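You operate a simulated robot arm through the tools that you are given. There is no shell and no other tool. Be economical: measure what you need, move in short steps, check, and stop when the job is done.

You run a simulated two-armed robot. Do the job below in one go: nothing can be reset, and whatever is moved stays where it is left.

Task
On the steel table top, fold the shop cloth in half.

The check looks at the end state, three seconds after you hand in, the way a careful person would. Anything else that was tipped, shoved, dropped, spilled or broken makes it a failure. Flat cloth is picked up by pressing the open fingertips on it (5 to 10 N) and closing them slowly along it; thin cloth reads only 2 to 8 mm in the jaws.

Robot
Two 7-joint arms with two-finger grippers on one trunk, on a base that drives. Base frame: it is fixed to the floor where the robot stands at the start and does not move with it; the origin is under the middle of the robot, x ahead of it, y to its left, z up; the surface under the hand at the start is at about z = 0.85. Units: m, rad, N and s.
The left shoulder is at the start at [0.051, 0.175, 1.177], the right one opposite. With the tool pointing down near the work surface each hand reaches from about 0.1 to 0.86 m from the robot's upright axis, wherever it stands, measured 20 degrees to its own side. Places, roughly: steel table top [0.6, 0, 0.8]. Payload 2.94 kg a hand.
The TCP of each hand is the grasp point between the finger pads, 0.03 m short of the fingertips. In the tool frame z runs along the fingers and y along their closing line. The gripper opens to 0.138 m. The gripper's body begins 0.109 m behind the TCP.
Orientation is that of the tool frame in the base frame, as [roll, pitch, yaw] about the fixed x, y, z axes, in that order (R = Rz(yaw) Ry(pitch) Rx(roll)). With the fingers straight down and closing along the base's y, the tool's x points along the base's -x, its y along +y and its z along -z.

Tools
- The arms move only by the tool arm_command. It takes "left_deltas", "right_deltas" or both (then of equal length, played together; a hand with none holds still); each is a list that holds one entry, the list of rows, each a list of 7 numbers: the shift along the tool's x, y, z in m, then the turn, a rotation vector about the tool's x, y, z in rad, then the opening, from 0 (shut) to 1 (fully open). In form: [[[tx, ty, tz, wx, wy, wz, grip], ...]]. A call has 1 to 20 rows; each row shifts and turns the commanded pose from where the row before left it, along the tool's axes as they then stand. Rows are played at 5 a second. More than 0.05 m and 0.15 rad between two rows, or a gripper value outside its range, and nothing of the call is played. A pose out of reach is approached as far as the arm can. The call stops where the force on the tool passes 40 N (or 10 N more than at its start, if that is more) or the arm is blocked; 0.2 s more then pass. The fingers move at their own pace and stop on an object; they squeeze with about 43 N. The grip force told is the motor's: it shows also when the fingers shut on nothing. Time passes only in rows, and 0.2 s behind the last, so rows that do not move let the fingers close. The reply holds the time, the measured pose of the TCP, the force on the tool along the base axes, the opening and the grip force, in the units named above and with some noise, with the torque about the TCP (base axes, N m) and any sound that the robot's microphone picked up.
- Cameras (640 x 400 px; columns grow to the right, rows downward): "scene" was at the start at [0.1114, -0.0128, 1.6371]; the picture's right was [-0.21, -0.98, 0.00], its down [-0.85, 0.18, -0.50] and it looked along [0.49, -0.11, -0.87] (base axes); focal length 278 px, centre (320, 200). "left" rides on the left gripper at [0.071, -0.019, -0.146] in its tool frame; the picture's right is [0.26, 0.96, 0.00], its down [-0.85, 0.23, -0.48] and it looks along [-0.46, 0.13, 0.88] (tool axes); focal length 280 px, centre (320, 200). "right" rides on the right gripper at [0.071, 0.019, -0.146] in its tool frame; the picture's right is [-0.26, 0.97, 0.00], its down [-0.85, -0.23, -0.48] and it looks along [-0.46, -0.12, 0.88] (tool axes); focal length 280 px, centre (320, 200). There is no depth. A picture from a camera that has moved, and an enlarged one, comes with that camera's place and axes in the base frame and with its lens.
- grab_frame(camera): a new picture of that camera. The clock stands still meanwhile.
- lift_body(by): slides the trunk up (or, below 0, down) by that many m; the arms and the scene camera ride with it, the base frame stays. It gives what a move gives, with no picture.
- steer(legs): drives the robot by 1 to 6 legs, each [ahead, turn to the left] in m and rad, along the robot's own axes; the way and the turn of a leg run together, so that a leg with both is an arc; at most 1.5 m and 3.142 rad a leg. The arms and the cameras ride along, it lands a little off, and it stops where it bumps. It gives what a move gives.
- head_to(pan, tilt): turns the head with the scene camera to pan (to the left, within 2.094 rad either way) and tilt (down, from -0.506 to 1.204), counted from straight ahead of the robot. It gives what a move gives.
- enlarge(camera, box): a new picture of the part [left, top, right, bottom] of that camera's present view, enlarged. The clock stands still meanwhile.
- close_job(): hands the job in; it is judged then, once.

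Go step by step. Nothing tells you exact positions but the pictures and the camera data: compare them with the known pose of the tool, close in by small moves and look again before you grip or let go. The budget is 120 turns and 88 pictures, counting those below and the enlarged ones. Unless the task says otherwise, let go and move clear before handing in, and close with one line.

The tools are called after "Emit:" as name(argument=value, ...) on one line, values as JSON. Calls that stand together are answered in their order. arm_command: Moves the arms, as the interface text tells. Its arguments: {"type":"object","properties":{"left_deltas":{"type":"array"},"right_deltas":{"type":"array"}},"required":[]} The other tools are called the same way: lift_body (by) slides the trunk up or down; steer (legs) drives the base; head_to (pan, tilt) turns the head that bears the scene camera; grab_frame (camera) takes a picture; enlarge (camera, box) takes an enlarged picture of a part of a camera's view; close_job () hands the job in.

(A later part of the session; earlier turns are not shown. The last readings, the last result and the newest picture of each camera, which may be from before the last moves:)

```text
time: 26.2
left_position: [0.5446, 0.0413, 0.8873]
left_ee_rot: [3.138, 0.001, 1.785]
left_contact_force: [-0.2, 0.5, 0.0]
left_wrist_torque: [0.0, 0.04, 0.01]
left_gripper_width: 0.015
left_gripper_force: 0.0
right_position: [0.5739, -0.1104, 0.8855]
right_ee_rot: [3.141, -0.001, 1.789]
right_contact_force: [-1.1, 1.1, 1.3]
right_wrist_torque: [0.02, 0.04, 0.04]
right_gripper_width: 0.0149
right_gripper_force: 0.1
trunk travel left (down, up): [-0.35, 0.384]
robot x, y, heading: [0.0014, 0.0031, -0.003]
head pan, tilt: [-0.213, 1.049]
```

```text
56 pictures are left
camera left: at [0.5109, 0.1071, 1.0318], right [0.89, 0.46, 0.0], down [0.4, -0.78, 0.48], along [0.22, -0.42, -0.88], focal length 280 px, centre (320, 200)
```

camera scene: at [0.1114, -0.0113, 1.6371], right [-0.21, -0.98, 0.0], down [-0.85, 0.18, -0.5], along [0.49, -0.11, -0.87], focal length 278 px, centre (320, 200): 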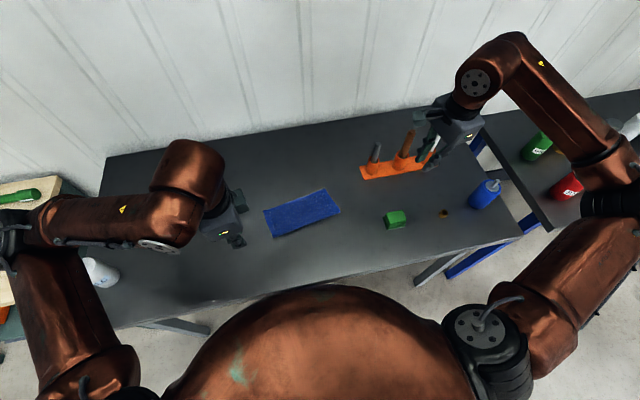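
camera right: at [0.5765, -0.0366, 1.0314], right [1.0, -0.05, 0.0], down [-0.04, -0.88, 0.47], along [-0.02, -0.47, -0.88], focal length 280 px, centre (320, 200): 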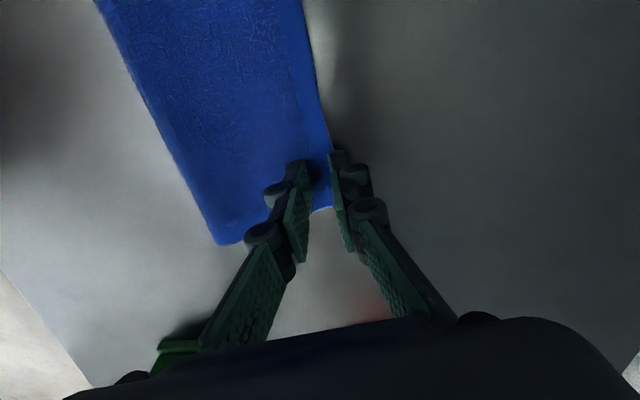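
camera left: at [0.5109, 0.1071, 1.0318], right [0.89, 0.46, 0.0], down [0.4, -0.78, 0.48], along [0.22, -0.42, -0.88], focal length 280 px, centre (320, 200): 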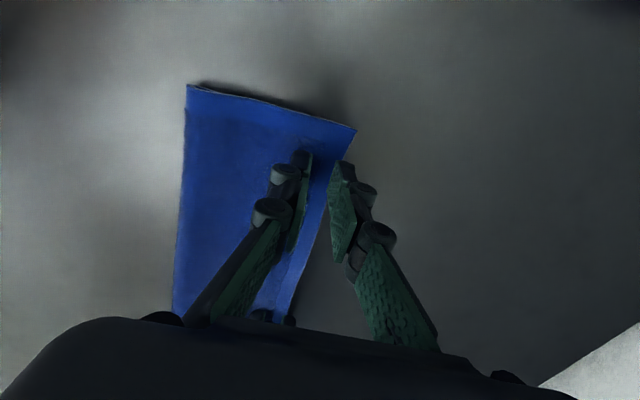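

The outer fingers stand just off the edge, so I'll shift both 8 mm inward and press down gently.

Emit:
arm_command(left_deltas=[[[0, -0.008, 0, 0, 0, 0, 0.11], [0, 0, 0.002, 0, 0, 0, 0.11], [0, 0, 0.002, 0, 0, 0, 0.11], [0, 0, 0, 0, 0, 0, 0.11]]], right_deltas=[[[0, -0.008, 0, 0, 0, 0, 0.11], [0, 0, 0.001, 0, 0, 0, 0.11], [0, 0, 0.001, 0, 0, 0, 0.11], [0, 0, 0, 0, 0, 0, 0.11]]])

Emit:
grab_frame(camera="right")

Emit:
grab_frame(camera="left")

```text
time: 27.2
left_position: [0.5352, 0.041, 0.883]
left_ee_rot: [3.139, 0.001, 1.784]
left_contact_force: [-0.1, 1.0, 5.4]
left_wrist_torque: [0.02, 0.1, 0.04]
left_gripper_width: 0.0148
left_gripper_force: 0.1
right_position: [0.5655, -0.1114, 0.8838]
right_ee_rot: [3.139, -0.001, 1.79]
right_contact_force: [0.0, 0.0, 1.5]
right_wrist_torque: [-0.03, -0.02, 0.0]
right_gripper_width: 0.0147
right_gripper_force: 0.0
trunk travel left (down, up): [-0.35, 0.384]
robot x, y, heading: [-0.0014, -0.0003, -0.001]
head pan, tilt: [-0.213, 1.049]
```

```text
55 pictures are left
camera right: at [0.5675, -0.0378, 1.0296], right [1.0, -0.05, 0.0], down [-0.04, -0.88, 0.47], along [-0.02, -0.47, -0.88], focal length 280 px, centre (320, 200)
```

right: 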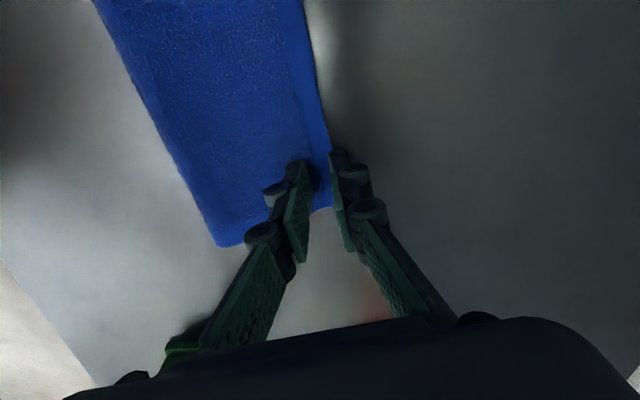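

```text
54 pictures are left
camera left: at [0.5023, 0.1054, 1.0287], right [0.89, 0.46, 0.0], down [0.4, -0.78, 0.48], along [0.22, -0.42, -0.88], focal length 280 px, centre (320, 200)
```

left: 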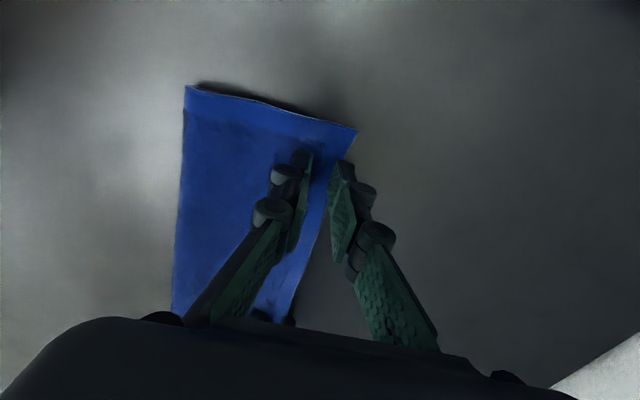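

The whole cloth shifted along with the fingers because the outer fingers were catching the edge. I'll lift 2 cm, shift inward clear of the cloth, and come down again.

Emit:
arm_command(left_deltas=[[[0, 0, -0.02, 0, 0, 0, 0.11], [0, -0.011, 0, 0, 0, 0, 0.11], [0, 0, 0.01, 0, 0, 0, 0.11], [0, 0, 0.007, 0, 0, 0, 0.11], [0, 0, 0, 0, 0, 0, 0.11]]], right_deltas=[[[0, 0, -0.02, 0, 0, 0, 0.11], [0, -0.011, 0, 0, 0, 0, 0.11], [0, 0, 0.01, 0, 0, 0, 0.11], [0, 0, 0.007, 0, 0, 0, 0.11], [0, 0, 0, 0, 0, 0, 0.11]]])

Emit:
grab_frame(camera="right")

Emit:
grab_frame(camera="left")

```text
time: 28.4
left_position: [0.526, 0.0388, 0.8867]
left_ee_rot: [3.139, 0.001, 1.786]
left_contact_force: [-0.2, -0.5, 1.5]
left_wrist_torque: [-0.01, 0.03, -0.01]
left_gripper_width: 0.0152
left_gripper_force: 0.1
right_position: [0.5545, -0.114, 0.885]
right_ee_rot: [3.14, -0.001, 1.788]
right_contact_force: [-0.1, -0.1, 0.9]
right_wrist_torque: [0.04, 0.03, -0.01]
right_gripper_width: 0.0155
right_gripper_force: 0.1
trunk travel left (down, up): [-0.35, 0.384]
robot x, y, heading: [-0.0015, 0.0006, 0.002]
head pan, tilt: [-0.213, 1.049]
```

```text
53 pictures are left
camera right: at [0.5562, -0.0404, 1.0319], right [1.0, -0.05, 0.0], down [-0.04, -0.88, 0.47], along [-0.02, -0.47, -0.88], focal length 280 px, centre (320, 200)
```

right: 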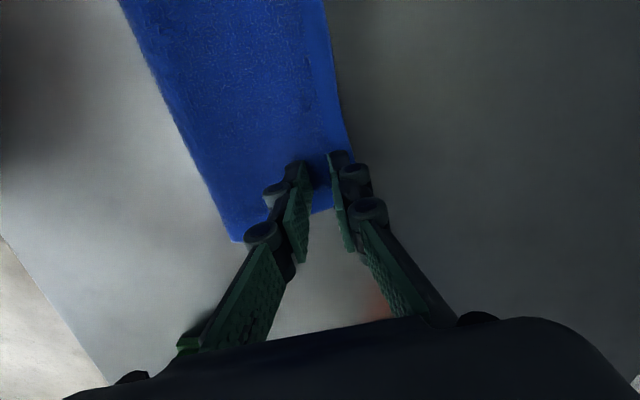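

```text
52 pictures are left
camera left: at [0.4923, 0.1038, 1.0315], right [0.89, 0.46, 0.0], down [0.4, -0.78, 0.48], along [0.22, -0.42, -0.88], focal length 280 px, centre (320, 200)
```

left: 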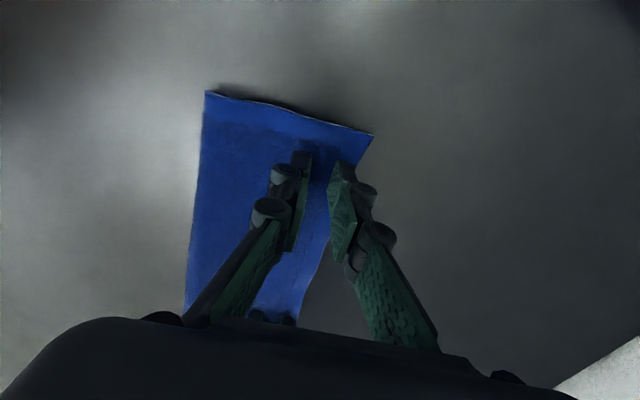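

The outer fingers are now on the hem. I'll press down.

Emit:
arm_command(left_deltas=[[[0, 0, 0.002, 0, 0, 0, 0.11], [0, 0, 0.0015, 0, 0, 0, 0.11], [0, 0, 0, 0, 0, 0, 0.11]]], right_deltas=[[[0, 0, 0.0015, 0, 0, 0, 0.11], [0, 0, 0.001, 0, 0, 0, 0.11], [0, 0, 0, 0, 0, 0, 0.11]]])

```text
time: 29.2
left_position: [0.5252, 0.0375, 0.8836]
left_ee_rot: [3.137, -0.001, 1.785]
left_contact_force: [-0.3, 1.0, 10.3]
left_wrist_torque: [0.02, 0.13, -0.02]
left_gripper_width: 0.0141
left_gripper_force: 0.0
right_position: [0.5534, -0.1149, 0.8829]
right_ee_rot: [3.139, -0.001, 1.79]
right_contact_force: [0.4, -1.1, 4.8]
right_wrist_torque: [-0.03, 0.07, 0.05]
right_gripper_width: 0.015
right_gripper_force: 0.1
trunk travel left (down, up): [-0.35, 0.384]
robot x, y, heading: [0.0033, 0.0021, 0.004]
head pan, tilt: [-0.213, 1.049]
```

Pressing at about 10 N and 5 N. I'll trim slightly and close slowly.

Emit:
arm_command(left_deltas=[[[0, 0, -0.0002, 0, 0, 0, 0.11], [0, 0, 0, 0, 0, 0, 0.09], [0, 0, 0, 0, 0, 0, 0.07], [0, 0, 0, 0, 0, 0, 0.05], [0, 0, 0, 0, 0, 0, 0.03], [0, 0, 0, 0, 0, 0, 0.01], [0, 0, 0, 0, 0, 0, 0], [0, 0, 0, 0, 0, 0, 0], [0, 0, 0, 0, 0, 0, 0]]], right_deltas=[[[0, 0, 0.0004, 0, 0, 0, 0.11], [0, 0, 0, 0, 0, 0, 0.09], [0, 0, 0, 0, 0, 0, 0.07], [0, 0, 0, 0, 0, 0, 0.05], [0, 0, 0, 0, 0, 0, 0.03], [0, 0, 0, 0, 0, 0, 0.01], [0, 0, 0, 0, 0, 0, 0], [0, 0, 0, 0, 0, 0, 0], [0, 0, 0, 0, 0, 0, 0]]])

Emit:
grab_frame(camera="right")

Emit:
grab_frame(camera="left")

```text
time: 31.2
left_position: [0.525, 0.0387, 0.8823]
left_ee_rot: [3.138, 0.0, 1.785]
left_contact_force: [-1.6, -0.1, 3.7]
left_wrist_torque: [0.01, 0.05, 0.02]
left_gripper_width: 0.0
left_gripper_force: 28.2
right_position: [0.5534, -0.1134, 0.8839]
right_ee_rot: [3.14, -0.002, 1.789]
right_contact_force: [-0.1, 1.2, 0.7]
right_wrist_torque: [0.01, 0.03, 0.03]
right_gripper_width: 0.0
right_gripper_force: 28.0
trunk travel left (down, up): [-0.35, 0.384]
robot x, y, heading: [0.0019, -0.0023, 0.005]
head pan, tilt: [-0.213, 1.049]
```

```text
51 pictures are left
camera right: at [0.5565, -0.0402, 1.0297], right [1.0, -0.05, 0.0], down [-0.04, -0.88, 0.47], along [-0.02, -0.47, -0.88], focal length 280 px, centre (320, 200)
```

right: 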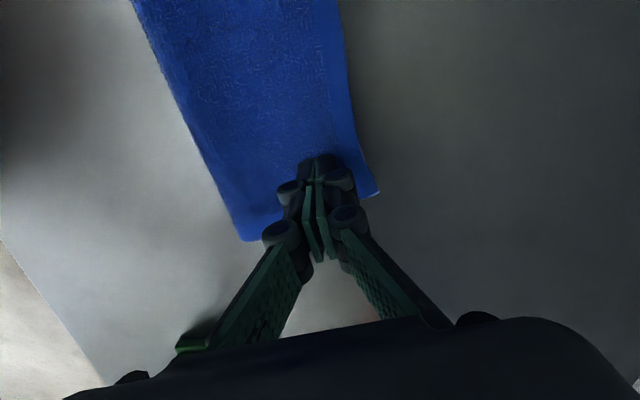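

```text
50 pictures are left
camera left: at [0.4913, 0.104, 1.0278], right [0.89, 0.46, 0.0], down [0.4, -0.78, 0.48], along [0.22, -0.42, -0.88], focal length 280 px, centre (320, 200)
```

left: 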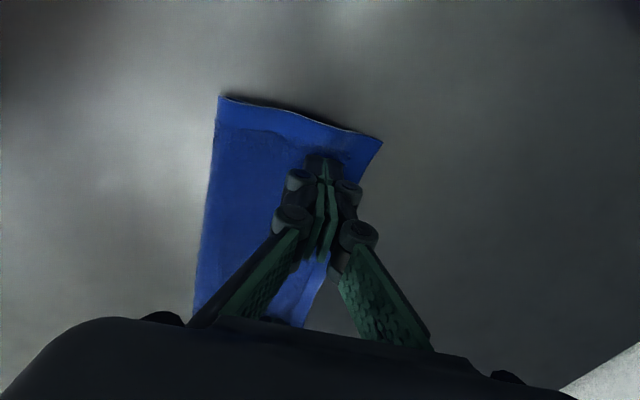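

The jaws closed on nothing because the gap was too small to raise a ridge. They now sit about 25 mm inside the edge, so I'll lift, open to 34 mm as in the first successful grip, and press again.

Emit:
arm_command(left_deltas=[[[0, 0, -0.015, 0, 0, 0, 0], [0, 0, 0, 0, 0, 0, 0.25], [0, 0, 0, 0, 0, 0, 0.25], [0, 0, 0.013, 0, 0, 0, 0.25], [0, 0, 0.0015, 0, 0, 0, 0.25], [0, 0, 0, 0, 0, 0, 0.25]]], right_deltas=[[[0, 0, -0.015, 0, 0, 0, 0], [0, 0, 0, 0, 0, 0, 0.25], [0, 0, 0, 0, 0, 0, 0.25], [0, 0, 0.013, 0, 0, 0, 0.25], [0, 0, 0.0015, 0, 0, 0, 0.25], [0, 0, 0, 0, 0, 0, 0.25]]])

Emit:
grab_frame(camera="right")

Emit:
grab_frame(camera="left")

```text
time: 32.6
left_position: [0.5247, 0.0385, 0.8834]
left_ee_rot: [3.136, 0.003, 1.784]
left_contact_force: [-2.3, -1.5, 14.0]
left_wrist_torque: [-0.07, 0.35, 0.02]
left_gripper_width: 0.0348
left_gripper_force: 2.5
right_position: [0.556, -0.1139, 0.8851]
right_ee_rot: [3.139, -0.002, 1.788]
right_contact_force: [0.2, -0.1, 6.1]
right_wrist_torque: [-0.01, 0.12, -0.03]
right_gripper_width: 0.0341
right_gripper_force: 0.1
trunk travel left (down, up): [-0.35, 0.384]
robot x, y, heading: [-0.0015, 0.0034, 0.0]
head pan, tilt: [-0.213, 1.049]
```

```text
49 pictures are left
camera right: at [0.5572, -0.0401, 1.0311], right [1.0, -0.05, 0.0], down [-0.04, -0.88, 0.47], along [-0.02, -0.47, -0.88], focal length 280 px, centre (320, 200)
```

right: 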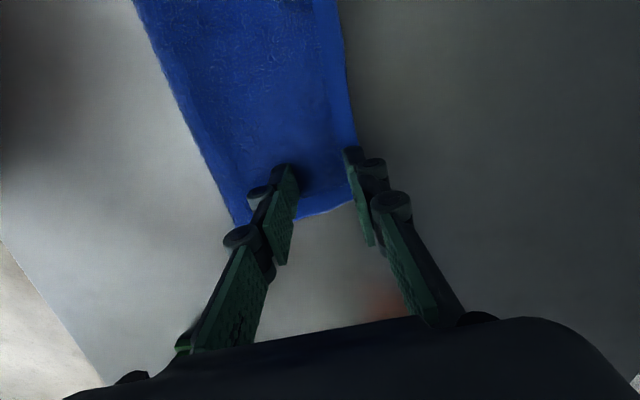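

```text
48 pictures are left
camera left: at [0.4906, 0.1034, 1.0291], right [0.89, 0.46, 0.0], down [0.4, -0.78, 0.48], along [0.22, -0.42, -0.88], focal length 280 px, centre (320, 200)
```

left: 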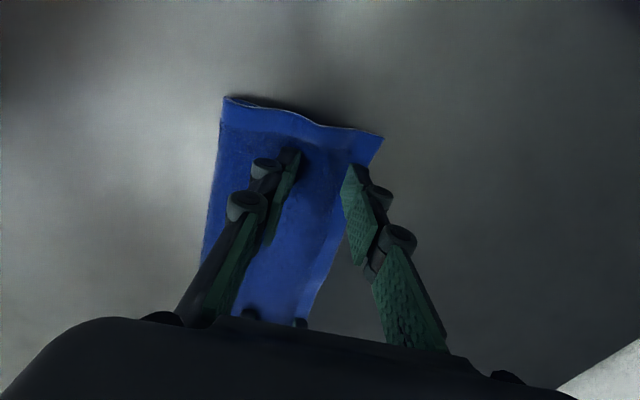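

The outer fingers are right at the edge line, so I'll lift, shift 8 mm further in, and press again.

Emit:
arm_command(left_deltas=[[[0, 0, -0.015, 0, 0, 0, 0.25], [0, -0.008, 0, 0, 0, 0, 0.25], [0, 0, 0.012, 0, 0, 0, 0.25], [0, 0, 0.0017, 0, 0, 0, 0.25], [0, 0, 0, 0, 0, 0, 0.25]]], right_deltas=[[[0, 0, -0.015, 0, 0, 0, 0.25], [0, -0.009, 0, 0, 0, 0, 0.25], [0, 0, 0.013, 0, 0, 0, 0.25], [0, 0, 0.002, 0, 0, 0, 0.25], [0, 0, 0, 0, 0, 0, 0.25]]])

Emit:
grab_frame(camera="right")

Emit:
grab_frame(camera="left")

```text
time: 33.8
left_position: [0.5165, 0.0369, 0.884]
left_ee_rot: [3.138, 0.0, 1.786]
left_contact_force: [-1.1, 0.7, 10.3]
left_wrist_torque: [0.01, 0.23, -0.02]
left_gripper_width: 0.0353
left_gripper_force: 0.8
right_position: [0.5461, -0.1151, 0.8854]
right_ee_rot: [3.138, -0.002, 1.789]
right_contact_force: [0.1, -2.2, 7.1]
right_wrist_torque: [-0.06, 0.12, 0.06]
right_gripper_width: 0.0344
right_gripper_force: 0.0
trunk travel left (down, up): [-0.35, 0.384]
robot x, y, heading: [0.0001, -0.0035, 0.0]
head pan, tilt: [-0.213, 1.049]
```

```text
47 pictures are left
camera right: at [0.5483, -0.042, 1.0308], right [1.0, -0.05, 0.0], down [-0.04, -0.88, 0.47], along [-0.02, -0.47, -0.88], focal length 280 px, centre (320, 200)
```

right: 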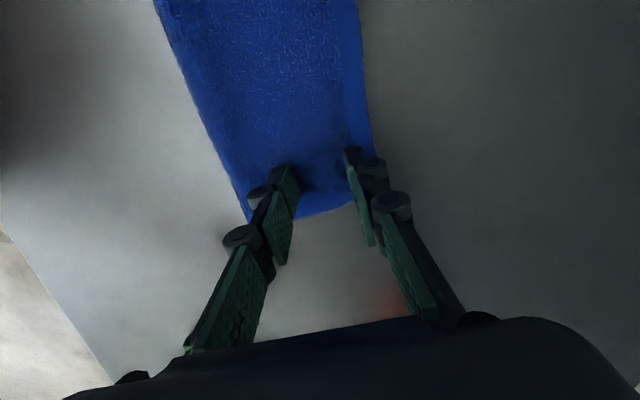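

```text
46 pictures are left
camera left: at [0.4834, 0.1022, 1.0298], right [0.89, 0.46, 0.0], down [0.4, -0.78, 0.48], along [0.22, -0.42, -0.88], focal length 280 px, centre (320, 200)
```

left: 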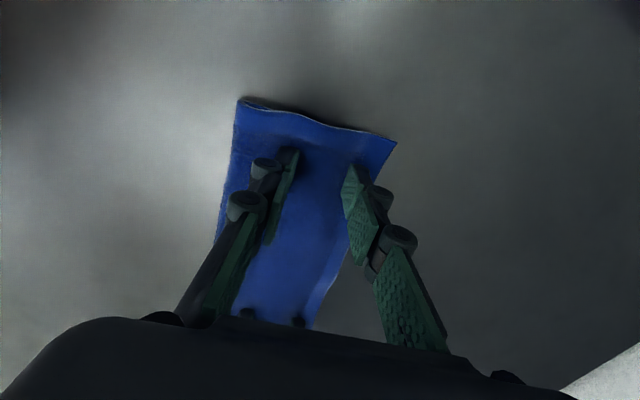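

Both pairs are now well on the cloth at 7–10 N. I'll close slowly.

Emit:
arm_command(left_deltas=[[[0, 0, 0, 0, 0, 0, 0.22], [0, 0, 0, 0, 0, 0, 0.19], [0, 0, 0, 0, 0, 0, 0.16], [0, 0, 0, 0, 0, 0, 0.13], [0, 0, 0, 0, 0, 0, 0.1], [0, 0, 0, 0, 0, 0, 0.07], [0, 0, 0, 0, 0, 0, 0.04], [0, 0, 0, 0, 0, 0, 0.02], [0, 0, 0, 0, 0, 0, 0], [0, 0, 0, 0, 0, 0, 0], [0, 0, 0, 0, 0, 0, 0]]], right_deltas=[[[0, 0, 0, 0, 0, 0, 0.22], [0, 0, 0, 0, 0, 0, 0.19], [0, 0, 0, 0, 0, 0, 0.16], [0, 0, 0, 0, 0, 0, 0.13], [0, 0, 0, 0, 0, 0, 0.1], [0, 0, 0, 0, 0, 0, 0.07], [0, 0, 0, 0, 0, 0, 0.04], [0, 0, 0, 0, 0, 0, 0.02], [0, 0, 0, 0, 0, 0, 0], [0, 0, 0, 0, 0, 0, 0], [0, 0, 0, 0, 0, 0, 0]]])

Emit:
grab_frame(camera="right")

Emit:
grab_frame(camera="left")

```text
time: 36.2
left_position: [0.5178, 0.0365, 0.8828]
left_ee_rot: [3.139, 0.0, 1.786]
left_contact_force: [1.3, -0.4, 6.2]
left_wrist_torque: [0.01, -0.03, 0.01]
left_gripper_width: 0.0068
left_gripper_force: 35.2
right_position: [0.5463, -0.1156, 0.8838]
right_ee_rot: [-3.141, -0.002, 1.789]
right_contact_force: [-0.4, 0.7, 3.8]
right_wrist_torque: [-0.01, 0.05, -0.03]
right_gripper_width: 0.0069
right_gripper_force: 35.6
trunk travel left (down, up): [-0.35, 0.384]
robot x, y, heading: [0.002, -0.0026, -0.001]
head pan, tilt: [-0.213, 1.049]
```

```text
45 pictures are left
camera right: at [0.5488, -0.0418, 1.03], right [1.0, -0.05, 0.0], down [-0.04, -0.88, 0.47], along [-0.02, -0.47, -0.88], focal length 280 px, centre (320, 200)
```

right: 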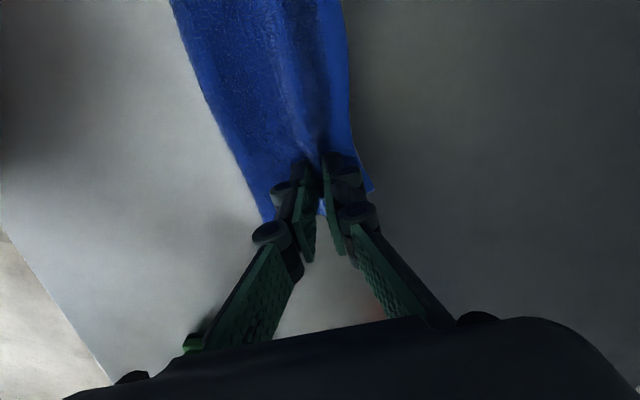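

```text
44 pictures are left
camera left: at [0.484, 0.1024, 1.0289], right [0.89, 0.46, 0.0], down [0.4, -0.78, 0.48], along [0.22, -0.42, -0.88], focal length 280 px, centre (320, 200)
```

left: 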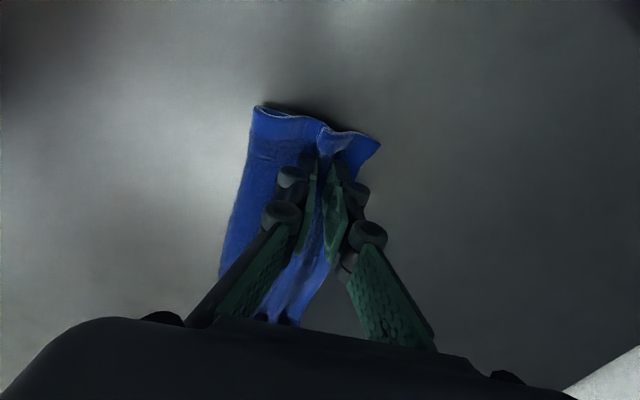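

Both grip about 7 mm, which may be the top layer only or both. I'll lift 4 cm and look.

Emit:
arm_command(left_deltas=[[[0, -0.003, -0.013, 0, 0, 0, 0], [0, -0.003, -0.013, 0, 0, 0, 0], [0, -0.004, -0.013, 0, 0, 0, 0], [0, 0, 0, 0, 0, 0, 0]]], right_deltas=[[[0, -0.003, -0.013, 0, 0, 0, 0], [0, -0.003, -0.013, 0, 0, 0, 0], [0, -0.004, -0.013, 0, 0, 0, 0], [0, 0, 0, 0, 0, 0, 0]]])

Emit:
grab_frame(camera="right")

Emit:
grab_frame(camera="left")

Emit:
enlarge(camera="scene", box=[220, 150, 420, 275])

```text
time: 37.2
left_position: [0.5085, 0.0357, 0.9228]
left_ee_rot: [3.14, 0.0, 1.784]
left_contact_force: [-0.2, -1.1, -1.3]
left_wrist_torque: [-0.05, 0.03, -0.01]
left_gripper_width: 0.0073
left_gripper_force: 35.3
right_position: [0.5365, -0.1179, 0.9236]
right_ee_rot: [3.141, -0.002, 1.791]
right_contact_force: [0.5, 1.4, -0.9]
right_wrist_torque: [0.02, 0.07, -0.02]
right_gripper_width: 0.0069
right_gripper_force: 34.8
trunk travel left (down, up): [-0.35, 0.384]
robot x, y, heading: [0.0004, 0.005, -0.004]
head pan, tilt: [-0.213, 1.049]
```

```text
43 pictures are left
camera right: at [0.5392, -0.0444, 1.0692], right [1.0, -0.05, 0.0], down [-0.04, -0.88, 0.47], along [-0.02, -0.47, -0.88], focal length 280 px, centre (320, 200)
```

right: 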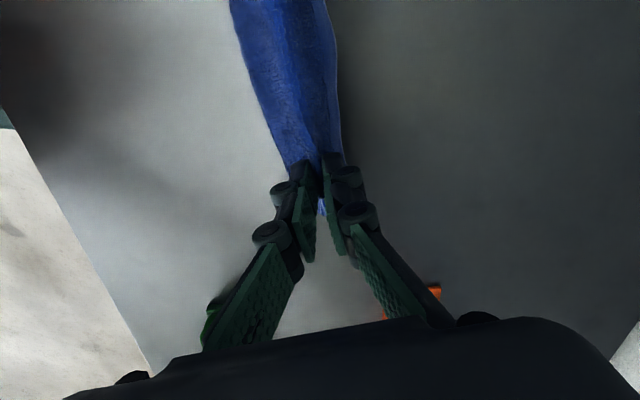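

```text
42 pictures are left
camera left: at [0.475, 0.1009, 1.0684], right [0.89, 0.46, 0.0], down [0.4, -0.78, 0.48], along [0.22, -0.42, -0.88], focal length 280 px, centre (320, 200)
```

left: 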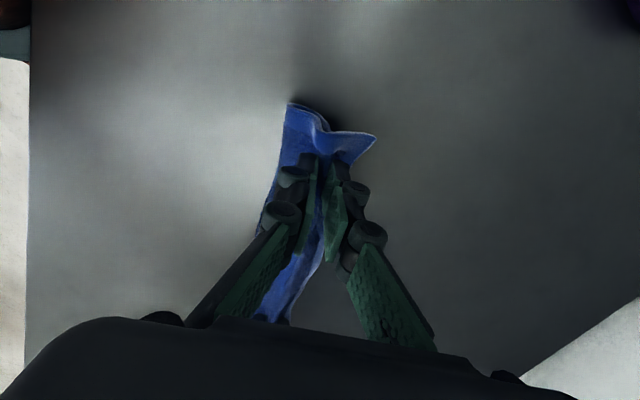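

```text
3.20 times, centred on (320, 212) of scene
camera zoom: at [0.1119, -0.0127, 1.637], right [-0.21, -0.98, 0.0], down [-0.85, 0.18, -0.5], along [0.49, -0.11, -0.87], focal length 889 px, centre (320, 160)
```

zoom: 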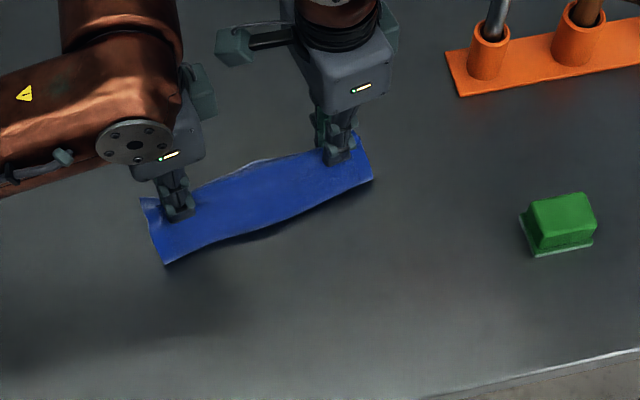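

No bottom layer stays behind on the table, so both layers got gripped. I'll set it back down where it was, release, raise straight up and look.

Emit:
arm_command(left_deltas=[[[0, 0.004, 0.013, 0, 0, 0, 0], [0, 0.003, 0.013, 0, 0, 0, 0], [0, 0.003, 0.011, 0, 0, 0, 0], [0, 0, 0, 0, 0, 0, 0], [0, 0, 0, 0, 0, 0, 0.1], [0, 0, 0, 0, 0, 0, 0.2], [0, 0, 0, 0, 0, 0, 0.28], [0, 0, 0, 0, 0, 0, 0.28], [0, 0, -0.02, 0, 0, 0, 0.28], [0, 0, -0.04, 0, 0, 0, 0.28], [0, 0, -0.04, 0, 0, 0, 0.28], [0.03, 0, -0.03, 0, 0, 0, 0.28], [0.04, 0, -0.02, 0, 0, 0, 0.28], [0.04, 0, 0, 0, 0, 0, 0.28], [0.04, 0, 0, 0, 0, 0, 0.28]]], right_deltas=[[[0, 0.004, 0.013, 0, 0, 0, 0], [0, 0.003, 0.013, 0, 0, 0, 0], [0, 0.003, 0.011, 0, 0, 0, 0], [0, 0, 0, 0, 0, 0, 0], [0, 0, 0, 0, 0, 0, 0.1], [0, 0, 0, 0, 0, 0, 0.2], [0, 0, 0, 0, 0, 0, 0.28], [0, 0, 0, 0, 0, 0, 0.28], [0, 0, -0.02, 0, 0, 0, 0.28], [0, 0, -0.04, 0, 0, 0, 0.28], [0, 0, -0.04, 0, 0, 0, 0.28], [-0.03, 0, -0.03, 0, 0, 0, 0.28], [-0.04, 0, -0.02, 0, 0, 0, 0.28], [-0.04, 0, 0, 0, 0, 0, 0.28], [-0.04, 0, 0, 0, 0, 0, 0.28]]])

Emit:
enlarge(camera="scene", box=[248, 175, 360, 245])

Emit:
grab_frame(camera="left")

```text
time: 40.4
left_position: [0.4841, 0.1804, 1.0364]
left_ee_rot: [3.139, 0.001, 1.785]
left_contact_force: [-0.6, 0.0, 0.8]
left_wrist_torque: [0.02, 0.02, -0.01]
left_gripper_width: 0.0388
left_gripper_force: 0.0
right_position: [0.5764, -0.264, 1.0346]
right_ee_rot: [3.14, -0.001, 1.79]
right_contact_force: [0.9, 0.0, -0.5]
right_wrist_torque: [0.02, -0.07, -0.04]
right_gripper_width: 0.0388
right_gripper_force: 0.1
trunk travel left (down, up): [-0.35, 0.384]
robot x, y, heading: [-0.0003, -0.0005, 0.002]
head pan, tilt: [-0.213, 1.049]
```

```text
5.71 times, centred on (304, 210) of scene
camera zoom: at [0.1103, -0.0127, 1.6372], right [-0.21, -0.98, 0.0], down [-0.85, 0.18, -0.5], along [0.49, -0.11, -0.87], focal length 1587 px, centre (411, 143)
```

zoom: 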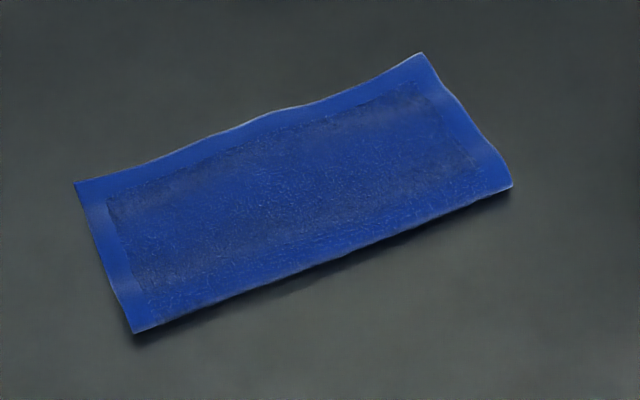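

```text
39 pictures are left
camera left: at [0.4503, 0.2466, 1.1824], right [0.89, 0.46, 0.0], down [0.4, -0.78, 0.48], along [0.22, -0.42, -0.88], focal length 280 px, centre (320, 200)
```

left: 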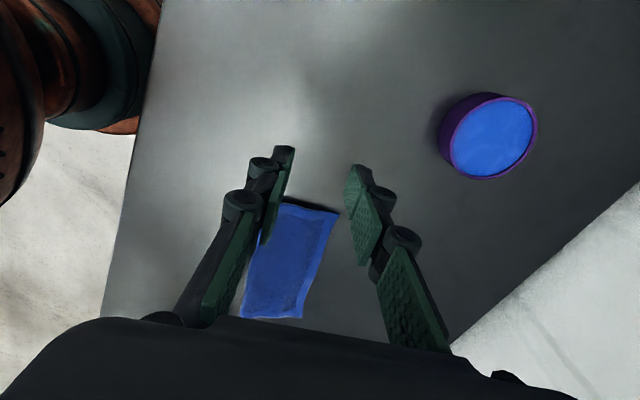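

The cloth is again flat and neat, about 0.10 m wide. I'll check the side edge to see where the bottom layer ends.

Emit:
enlarge(camera="left", box=[230, 180, 358, 330])

Emit:
grab_frame(camera="right")

```text
2.67 times, centred on (294, 255) of left
camera zoom: at [0.4503, 0.2466, 1.1824], right [0.89, 0.46, 0.0], down [0.4, -0.78, 0.48], along [0.22, -0.42, -0.88], focal length 748 px, centre (389, 53)
```

zoom: 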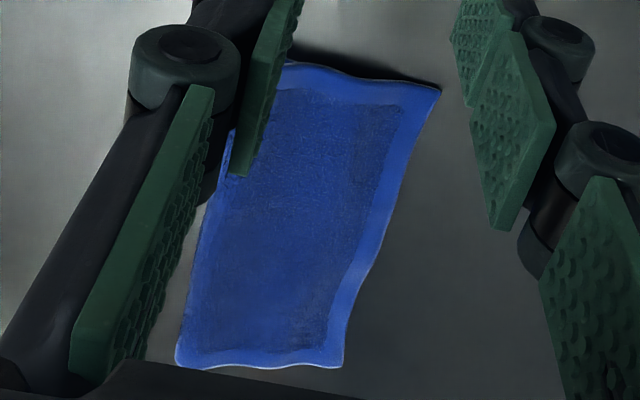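

```text
37 pictures are left
camera right: at [0.5795, -0.19, 1.1811], right [1.0, -0.05, 0.0], down [-0.04, -0.88, 0.47], along [-0.02, -0.47, -0.88], focal length 280 px, centre (320, 200)
```

right: 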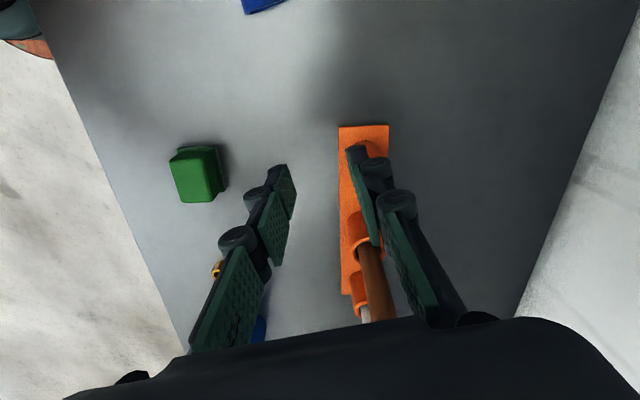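

The overhang can't be pinched without also taking the layer below using this closing direction. A cleaner way is to pinch the overhang with one hand closing along the edge, unfold the cloth, and redo the fold with a shorter travel. I'll turn the right hand and bring it over the middle of the far edge.

Emit:
arm_command(right_deltas=[[[0, 0, -0.03, 0, 0, 0, 0.25], [0, 0, 0, 0, 0, -0.141, 0.25], [0, 0, 0, 0, 0, -0.141, 0.25], [0, 0, 0, 0, 0, -0.141, 0.25], [0, 0, 0, 0, 0, -0.141, 0.25], [0, 0, 0, 0, 0, -0.141, 0.25], [0, 0, 0, 0, 0, -0.141, 0.25], [0, 0, 0, 0, 0, -0.141, 0.25], [0, 0, 0, 0, 0, -0.141, 0.25], [0, 0, 0, 0, 0, -0.141, 0.25], [0, 0, 0, 0, 0, -0.141, 0.25], [0, 0, 0, 0, 0, -0.141, 0.25], [-0.01, 0.0459, 0, 0, 0, 0, 0.25], [-0.01, 0.0459, 0, 0, 0, 0, 0.25], [-0.01, 0.0459, 0, 0, 0, 0, 0.25], [-0.01, 0.0459, 0, 0, 0, 0, 0.25], [-0.01, 0.0459, 0, 0, 0, 0, 0.25], [0, 0, 0.04, 0, 0, 0, 0.25], [0, 0, 0.04, 0, 0, 0, 0.25], [0, 0, 0.04, 0, 0, 0, 0.25]]])

Emit:
grab_frame(camera="right")

```text
time: 44.6
left_position: [0.4851, 0.182, 1.0354]
left_ee_rot: [3.139, -0.001, 1.786]
left_contact_force: [-0.4, -0.2, -0.1]
left_wrist_torque: [0.03, 0.03, -0.01]
left_gripper_width: 0.0387
left_gripper_force: 0.0
right_position: [0.582, -0.0297, 0.9448]
right_ee_rot: [3.139, 0.002, -2.943]
right_contact_force: [-0.3, -0.4, 0.7]
right_wrist_torque: [0.04, 0.06, 0.01]
right_gripper_width: 0.0343
right_gripper_force: 0.1
trunk travel left (down, up): [-0.35, 0.384]
robot x, y, heading: [-0.0041, -0.0022, 0.001]
head pan, tilt: [-0.213, 1.049]
```

```text
36 pictures are left
camera right: at [0.5083, -0.0244, 1.0911], right [0.07, 1.0, 0.0], down [0.88, -0.06, 0.48], along [0.48, -0.03, -0.88], focal length 280 px, centre (320, 200)
```

right: 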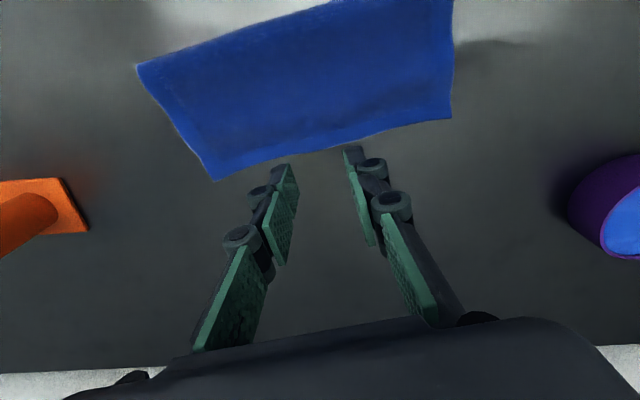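

The finger band lines up with the outer ~23 mm of the top layer in the middle of the edge. I'll lower.

Emit:
arm_command(right_deltas=[[[0, 0, 0.025, 0, 0, 0, 0.25], [0, 0, 0.02, 0, 0, 0, 0.25], [0, 0, 0.01, 0, 0, 0, 0.25], [0, 0, 0.002, 0, 0, 0, 0.25], [0, 0, 0, 0, 0, 0, 0.25]]])

Emit:
grab_frame(camera="right")

```text
time: 45.8
left_position: [0.4853, 0.1817, 1.0358]
left_ee_rot: [3.138, 0.0, 1.784]
left_contact_force: [0.6, -0.8, 0.0]
left_wrist_torque: [-0.03, 0.02, -0.02]
left_gripper_width: 0.0387
left_gripper_force: 0.2
right_position: [0.5822, -0.0287, 0.89]
right_ee_rot: [3.141, 0.002, -2.943]
right_contact_force: [1.1, -0.9, 0.4]
right_wrist_torque: [0.01, 0.0, 0.02]
right_gripper_width: 0.0344
right_gripper_force: 0.0
trunk travel left (down, up): [-0.35, 0.384]
robot x, y, heading: [0.0023, 0.0024, 0.004]
head pan, tilt: [-0.213, 1.049]
```

```text
35 pictures are left
camera right: at [0.5081, -0.0227, 1.0352], right [0.07, 1.0, 0.0], down [0.88, -0.06, 0.48], along [0.48, -0.03, -0.88], focal length 280 px, centre (320, 200)
```

right: 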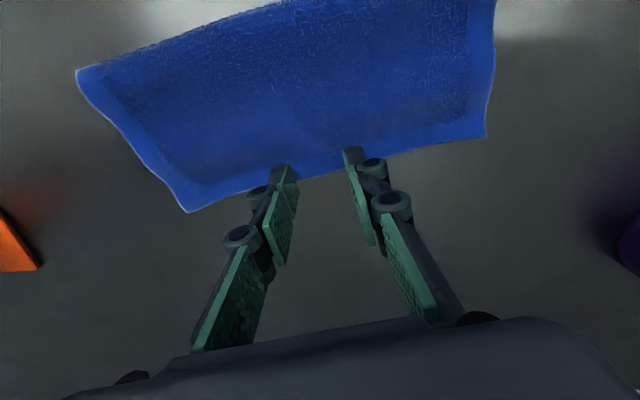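

About half the finger width is on the hem. I'll shift 4 mm inward while still clear, then press.

Emit:
arm_command(right_deltas=[[[0.004, 0, -0.003, 0, 0, 0, 0.25], [0, 0, 0.005, 0, 0, 0, 0.25], [0, 0, 0.0025, 0, 0, 0, 0.25], [0, 0, 0.0015, 0, 0, 0, 0.25], [0, 0, 0, 0, 0, 0, 0.25]]])

```text
time: 47.0
left_position: [0.485, 0.1816, 1.0365]
left_ee_rot: [3.138, 0.001, 1.787]
left_contact_force: [-0.5, -0.1, -0.4]
left_wrist_torque: [0.02, -0.01, 0.01]
left_gripper_width: 0.0385
left_gripper_force: 0.1
right_position: [0.5771, -0.0286, 0.8833]
right_ee_rot: [3.14, 0.002, -2.942]
right_contact_force: [-0.2, 0.9, 3.3]
right_wrist_torque: [0.01, 0.03, 0.02]
right_gripper_width: 0.0345
right_gripper_force: 0.0
trunk travel left (down, up): [-0.35, 0.384]
robot x, y, heading: [-0.0014, 0.0026, 0.006]
head pan, tilt: [-0.213, 1.049]
```

Contact at 3 N; I'll press slightly more and close slowly.

Emit:
arm_command(right_deltas=[[[0, 0, 0.0006, 0, 0, 0, 0.25], [0, 0, 0, 0, 0, 0, 0.22], [0, 0, 0, 0, 0, 0, 0.19], [0, 0, 0, 0, 0, 0, 0.16], [0, 0, 0, 0, 0, 0, 0.13], [0, 0, 0, 0, 0, 0, 0.1], [0, 0, 0, 0, 0, 0, 0.07], [0, 0, 0, 0, 0, 0, 0.04], [0, 0, 0, 0, 0, 0, 0.02], [0, 0, 0, 0, 0, 0, 0], [0, 0, 0, 0, 0, 0, 0], [0, 0, 0, 0, 0, 0, 0]]])

Emit:
grab_frame(camera="right")

```text
time: 49.6
left_position: [0.4854, 0.1816, 1.0361]
left_ee_rot: [3.139, 0.0, 1.785]
left_contact_force: [0.1, 0.2, 0.0]
left_wrist_torque: [0.02, 0.0, 0.01]
left_gripper_width: 0.0384
left_gripper_force: 0.1
right_position: [0.5786, -0.0291, 0.8831]
right_ee_rot: [3.139, 0.002, -2.942]
right_contact_force: [0.2, -0.7, 1.6]
right_wrist_torque: [0.06, 0.0, 0.02]
right_gripper_width: 0.0046
right_gripper_force: 33.1
trunk travel left (down, up): [-0.35, 0.384]
robot x, y, heading: [-0.0034, 0.0013, 0.002]
head pan, tilt: [-0.213, 1.049]
```

```text
34 pictures are left
camera right: at [0.5042, -0.0231, 1.0287], right [0.07, 1.0, 0.0], down [0.88, -0.06, 0.48], along [0.48, -0.03, -0.88], focal length 280 px, centre (320, 200)
```

right: 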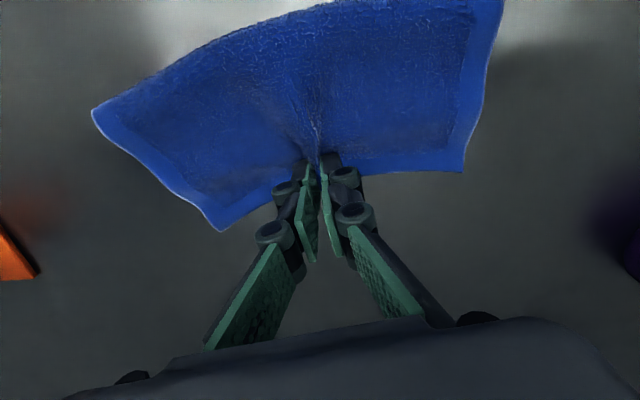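

It grips at 4.6 mm, a single layer this time. I'll lift a little toward the robot and check that the bottom layer stays.

Emit:
arm_command(right_deltas=[[[0.002, 0, -0.013, 0, 0, 0, 0], [0.007, 0, -0.013, 0, 0, 0, 0], [0.012, 0, -0.01, 0, 0, 0, 0], [0, 0, 0, 0, 0, 0, 0]]])

Emit:
grab_frame(camera="right")

Emit:
enlarge(camera="scene", box=[220, 150, 420, 275])

```text
time: 50.6
left_position: [0.4859, 0.1817, 1.0357]
left_ee_rot: [3.139, -0.002, 1.785]
left_contact_force: [-1.3, -0.1, 0.7]
left_wrist_torque: [0.02, 0.01, -0.04]
left_gripper_width: 0.0388
left_gripper_force: 0.1
right_position: [0.5588, -0.0329, 0.9199]
right_ee_rot: [3.139, 0.003, -2.942]
right_contact_force: [0.7, -0.7, 0.0]
right_wrist_torque: [0.05, 0.02, 0.03]
right_gripper_width: 0.0045
right_gripper_force: 33.5
trunk travel left (down, up): [-0.35, 0.384]
robot x, y, heading: [-0.0008, -0.0037, 0.007]
head pan, tilt: [-0.213, 1.049]
```

```text
33 pictures are left
camera right: at [0.4841, -0.0269, 1.0652], right [0.07, 1.0, 0.0], down [0.88, -0.06, 0.48], along [0.48, -0.03, -0.88], focal length 280 px, centre (320, 200)
```

right: 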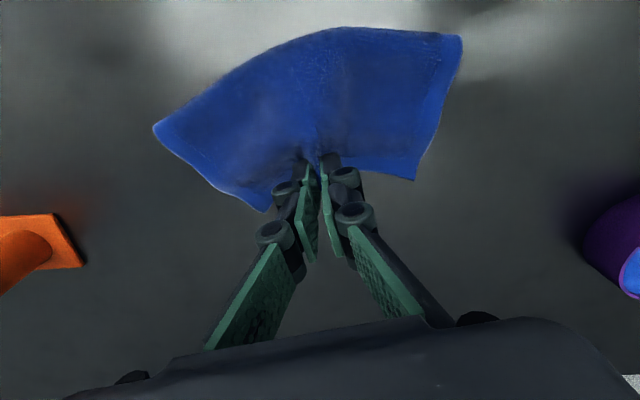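

```text
3.20 times, centred on (320, 212) of scene
camera zoom: at [0.1118, -0.0123, 1.637], right [-0.21, -0.98, 0.0], down [-0.85, 0.18, -0.5], along [0.49, -0.11, -0.87], focal length 889 px, centre (320, 160)
```

zoom: 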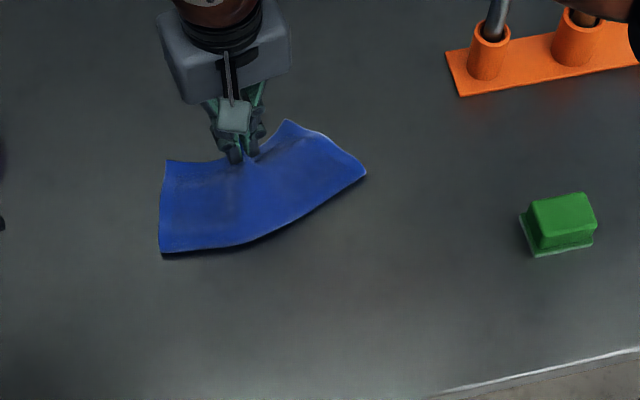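

The bottom layer is still hidden from view. I'll raise and pull back further to see whether the top peels off.

Emit:
arm_command(right_deltas=[[[0.015, 0, -0.012, 0, 0, 0, 0], [0.015, 0, -0.012, 0, 0, 0, 0], [0.015, 0, -0.008, 0, 0, 0, 0], [0.015, 0, 0, 0, 0, 0, 0], [0, 0, 0, 0, 0, 0, 0]]])

Emit:
enlarge(camera="scene", box=[220, 150, 420, 275])

Emit:
grab_frame(camera="left")

```text
time: 51.8
left_position: [0.4841, 0.1817, 1.0361]
left_ee_rot: [3.14, 0.001, 1.785]
left_contact_force: [0.5, -0.5, 0.4]
left_wrist_torque: [0.02, 0.0, 0.01]
left_gripper_width: 0.0388
left_gripper_force: 0.1
right_position: [0.4983, -0.0447, 0.9519]
right_ee_rot: [3.14, 0.0, -2.944]
right_contact_force: [0.6, -0.1, 0.5]
right_wrist_torque: [0.05, 0.01, -0.01]
right_gripper_width: 0.0047
right_gripper_force: 33.1
trunk travel left (down, up): [-0.35, 0.384]
robot x, y, heading: [-0.0, -0.0004, -0.004]
head pan, tilt: [-0.213, 1.049]
```

```text
3.20 times, centred on (320, 212) of scene
camera zoom: at [0.1115, -0.0123, 1.6371], right [-0.21, -0.98, 0.0], down [-0.85, 0.18, -0.5], along [0.49, -0.11, -0.87], focal length 889 px, centre (320, 160)
```

zoom: 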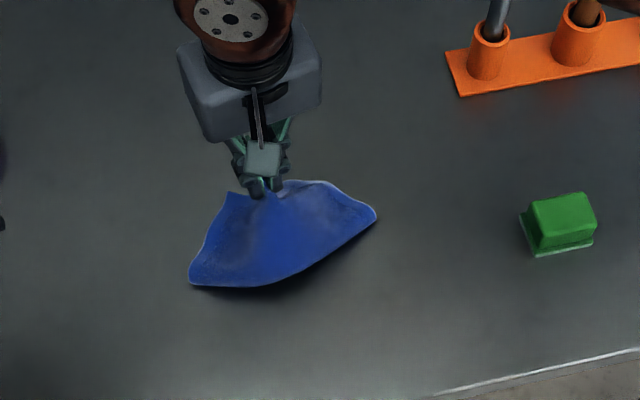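

```text
30 pictures are left
camera left: at [0.4515, 0.2465, 1.1817], right [0.89, 0.46, 0.0], down [0.4, -0.78, 0.48], along [0.22, -0.42, -0.88], focal length 280 px, centre (320, 200)
```

left: 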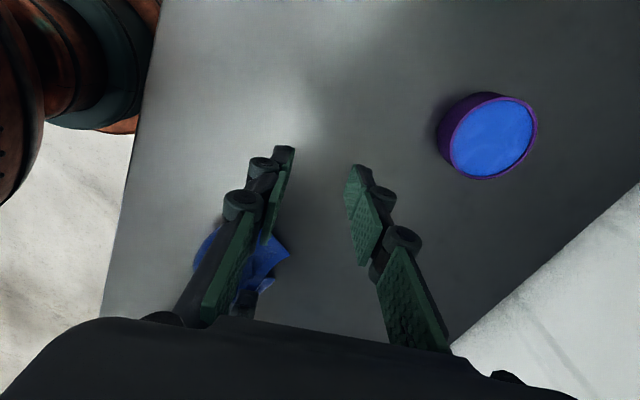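

Emit:
grab_frame(camera="right")

Emit:
enlarge(camera="left", box=[180, 200, 308, 330])

```text
29 pictures are left
camera right: at [0.4247, -0.0398, 1.0972], right [0.07, 1.0, 0.0], down [0.88, -0.06, 0.48], along [0.48, -0.03, -0.88], focal length 280 px, centre (320, 200)
```

right: 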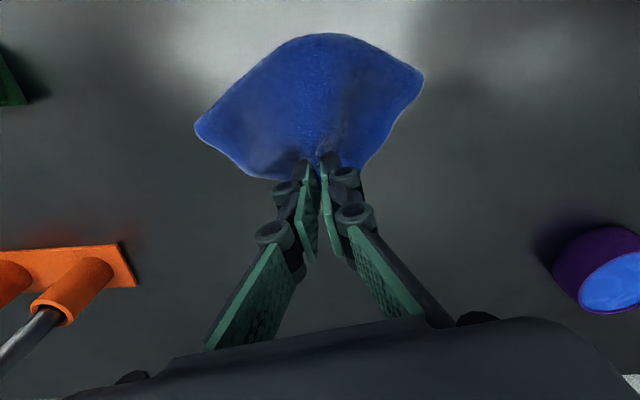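

```text
3.08 times, centred on (244, 265) of left
camera zoom: at [0.4515, 0.2465, 1.1817], right [0.89, 0.46, 0.0], down [0.4, -0.78, 0.48], along [0.22, -0.42, -0.88], focal length 863 px, centre (554, 0)
```

zoom: 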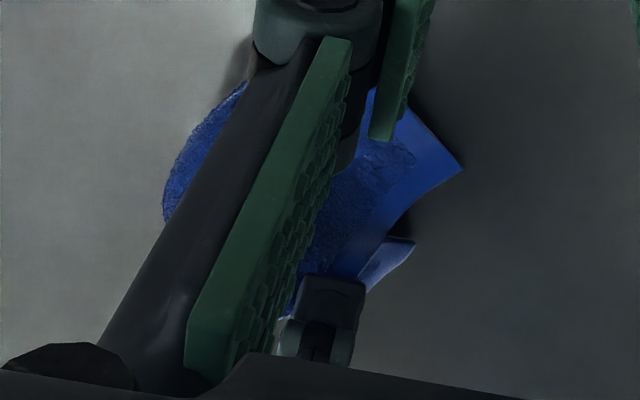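

The entire cloth is hanging, so the lower layer's edge was just inside the pinch. I'll lay it back the way it came, release, and re-grip closer to the edge.

Emit:
arm_command(right_deltas=[[[-0.015, 0, 0, 0, 0, 0, 0], [-0.015, 0, 0.008, 0, 0, 0, 0], [-0.015, 0, 0.012, 0, 0, 0, 0], [-0.015, 0, 0.012, 0, 0, 0, 0], [-0.012, 0, 0.01, 0, 0, 0, 0], [-0.007, 0, 0.013, 0, 0, 0, 0], [-0.002, 0, 0.011, 0, 0, 0, 0], [0, 0, 0, 0, 0, 0, 0], [0, 0, 0, 0, 0, 0, 0.1], [0, 0, 0, 0, 0, 0, 0.2], [0, 0, 0, 0, 0, 0, 0.28], [0, 0, 0, 0, 0, 0, 0.28], [0, 0, -0.03, 0, 0, 0, 0.28], [0, 0, -0.04, 0, 0, 0, 0.28], [0, 0, -0.04, 0, 0, 0, 0.28], [0, -0.04, 0, 0, 0, 0, 0.28], [0, -0.04, 0, 0, 0, 0, 0.28], [0, -0.04, 0, 0, 0, 0, 0.28]]])

Emit:
enlarge(camera="scene", box=[232, 165, 376, 255])

```text
time: 55.6
left_position: [0.485, 0.1799, 1.037]
left_ee_rot: [3.139, -0.002, 1.786]
left_contact_force: [-0.4, -1.0, 0.9]
left_wrist_torque: [0.02, 0.01, -0.03]
left_gripper_width: 0.039
left_gripper_force: 0.0
right_position: [0.6041, -0.1481, 0.9939]
right_ee_rot: [3.137, 0.001, -2.942]
right_contact_force: [0.4, -0.9, -1.4]
right_wrist_torque: [0.09, 0.01, -0.02]
right_gripper_width: 0.0387
right_gripper_force: 0.1
trunk travel left (down, up): [-0.35, 0.384]
robot x, y, heading: [-0.0002, 0.0034, -0.0]
head pan, tilt: [-0.213, 1.049]
```

```text
4.44 times, centred on (304, 210) of scene
camera zoom: at [0.1115, -0.0149, 1.637], right [-0.21, -0.98, 0.0], down [-0.85, 0.18, -0.5], along [0.49, -0.1, -0.87], focal length 1234 px, centre (391, 156)
```

zoom: 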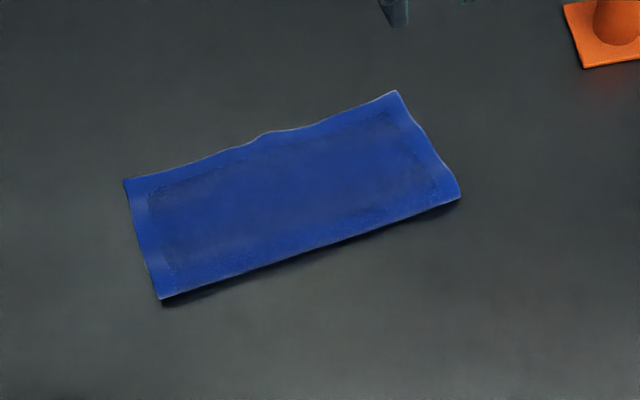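

The cloth is back flat, still about 0.10 m wide. I'll return with the right hand to the middle of the far edge, this time with only the outer ~16 mm under the fingers.

Emit:
arm_command(right_deltas=[[[-0.0031, 0.0341, 0, 0, 0, 0, 0.25], [-0.0031, 0.0341, 0, 0, 0, 0, 0.25], [-0.0031, 0.0341, 0, 0, 0, 0, 0.25], [0, 0, 0.033, 0, 0, 0, 0.25], [0, 0, 0.033, 0, 0, 0, 0.25], [0, 0, 0.033, 0, 0, 0, 0.25], [0, 0, 0, 0, 0, 0, 0.25]]])

Emit:
grab_frame(camera="right")

```text
time: 57.2
left_position: [0.4857, 0.1817, 1.0377]
left_ee_rot: [3.138, 0.001, 1.787]
left_contact_force: [-0.6, -0.1, -0.3]
left_wrist_torque: [0.01, -0.01, 0.0]
left_gripper_width: 0.0387
left_gripper_force: 0.1
right_position: [0.5919, -0.0415, 0.8969]
right_ee_rot: [3.141, 0.001, -2.944]
right_contact_force: [0.0, -0.6, 1.0]
right_wrist_torque: [-0.01, 0.01, 0.01]
right_gripper_width: 0.0346
right_gripper_force: 0.1
trunk travel left (down, up): [-0.35, 0.384]
robot x, y, heading: [0.0, 0.001, 0.0]
head pan, tilt: [-0.213, 1.049]
```

```text
26 pictures are left
camera right: at [0.5176, -0.0367, 1.0429], right [0.07, 1.0, 0.0], down [0.88, -0.06, 0.48], along [0.48, -0.03, -0.88], focal length 280 px, centre (320, 200)
```

right: 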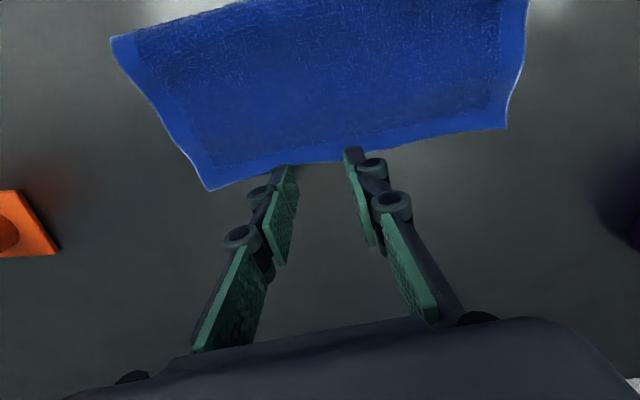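

The overlap is now about 8 mm; I'll add 2 mm and press.

Emit:
arm_command(right_deltas=[[[0.002, 0, 0.005, 0, 0, 0, 0.25], [0, 0, 0.005, 0, 0, 0, 0.25], [0, 0, 0.003, 0, 0, 0, 0.25], [0, 0, 0.0015, 0, 0, 0, 0.25], [0, 0, 0, 0, 0, 0, 0.25]]])

```text
time: 58.4
left_position: [0.4845, 0.1817, 1.036]
left_ee_rot: [3.138, -0.001, 1.787]
left_contact_force: [0.0, 0.2, 0.0]
left_wrist_torque: [-0.04, -0.05, 0.01]
left_gripper_width: 0.0386
left_gripper_force: 0.1
right_position: [0.5897, -0.0436, 0.8837]
right_ee_rot: [3.14, 0.003, -2.941]
right_contact_force: [0.8, -1.2, 9.4]
right_wrist_torque: [-0.11, 0.07, 0.01]
right_gripper_width: 0.0345
right_gripper_force: 0.0
trunk travel left (down, up): [-0.35, 0.384]
robot x, y, heading: [-0.002, 0.0005, 0.002]
head pan, tilt: [-0.213, 1.049]
```

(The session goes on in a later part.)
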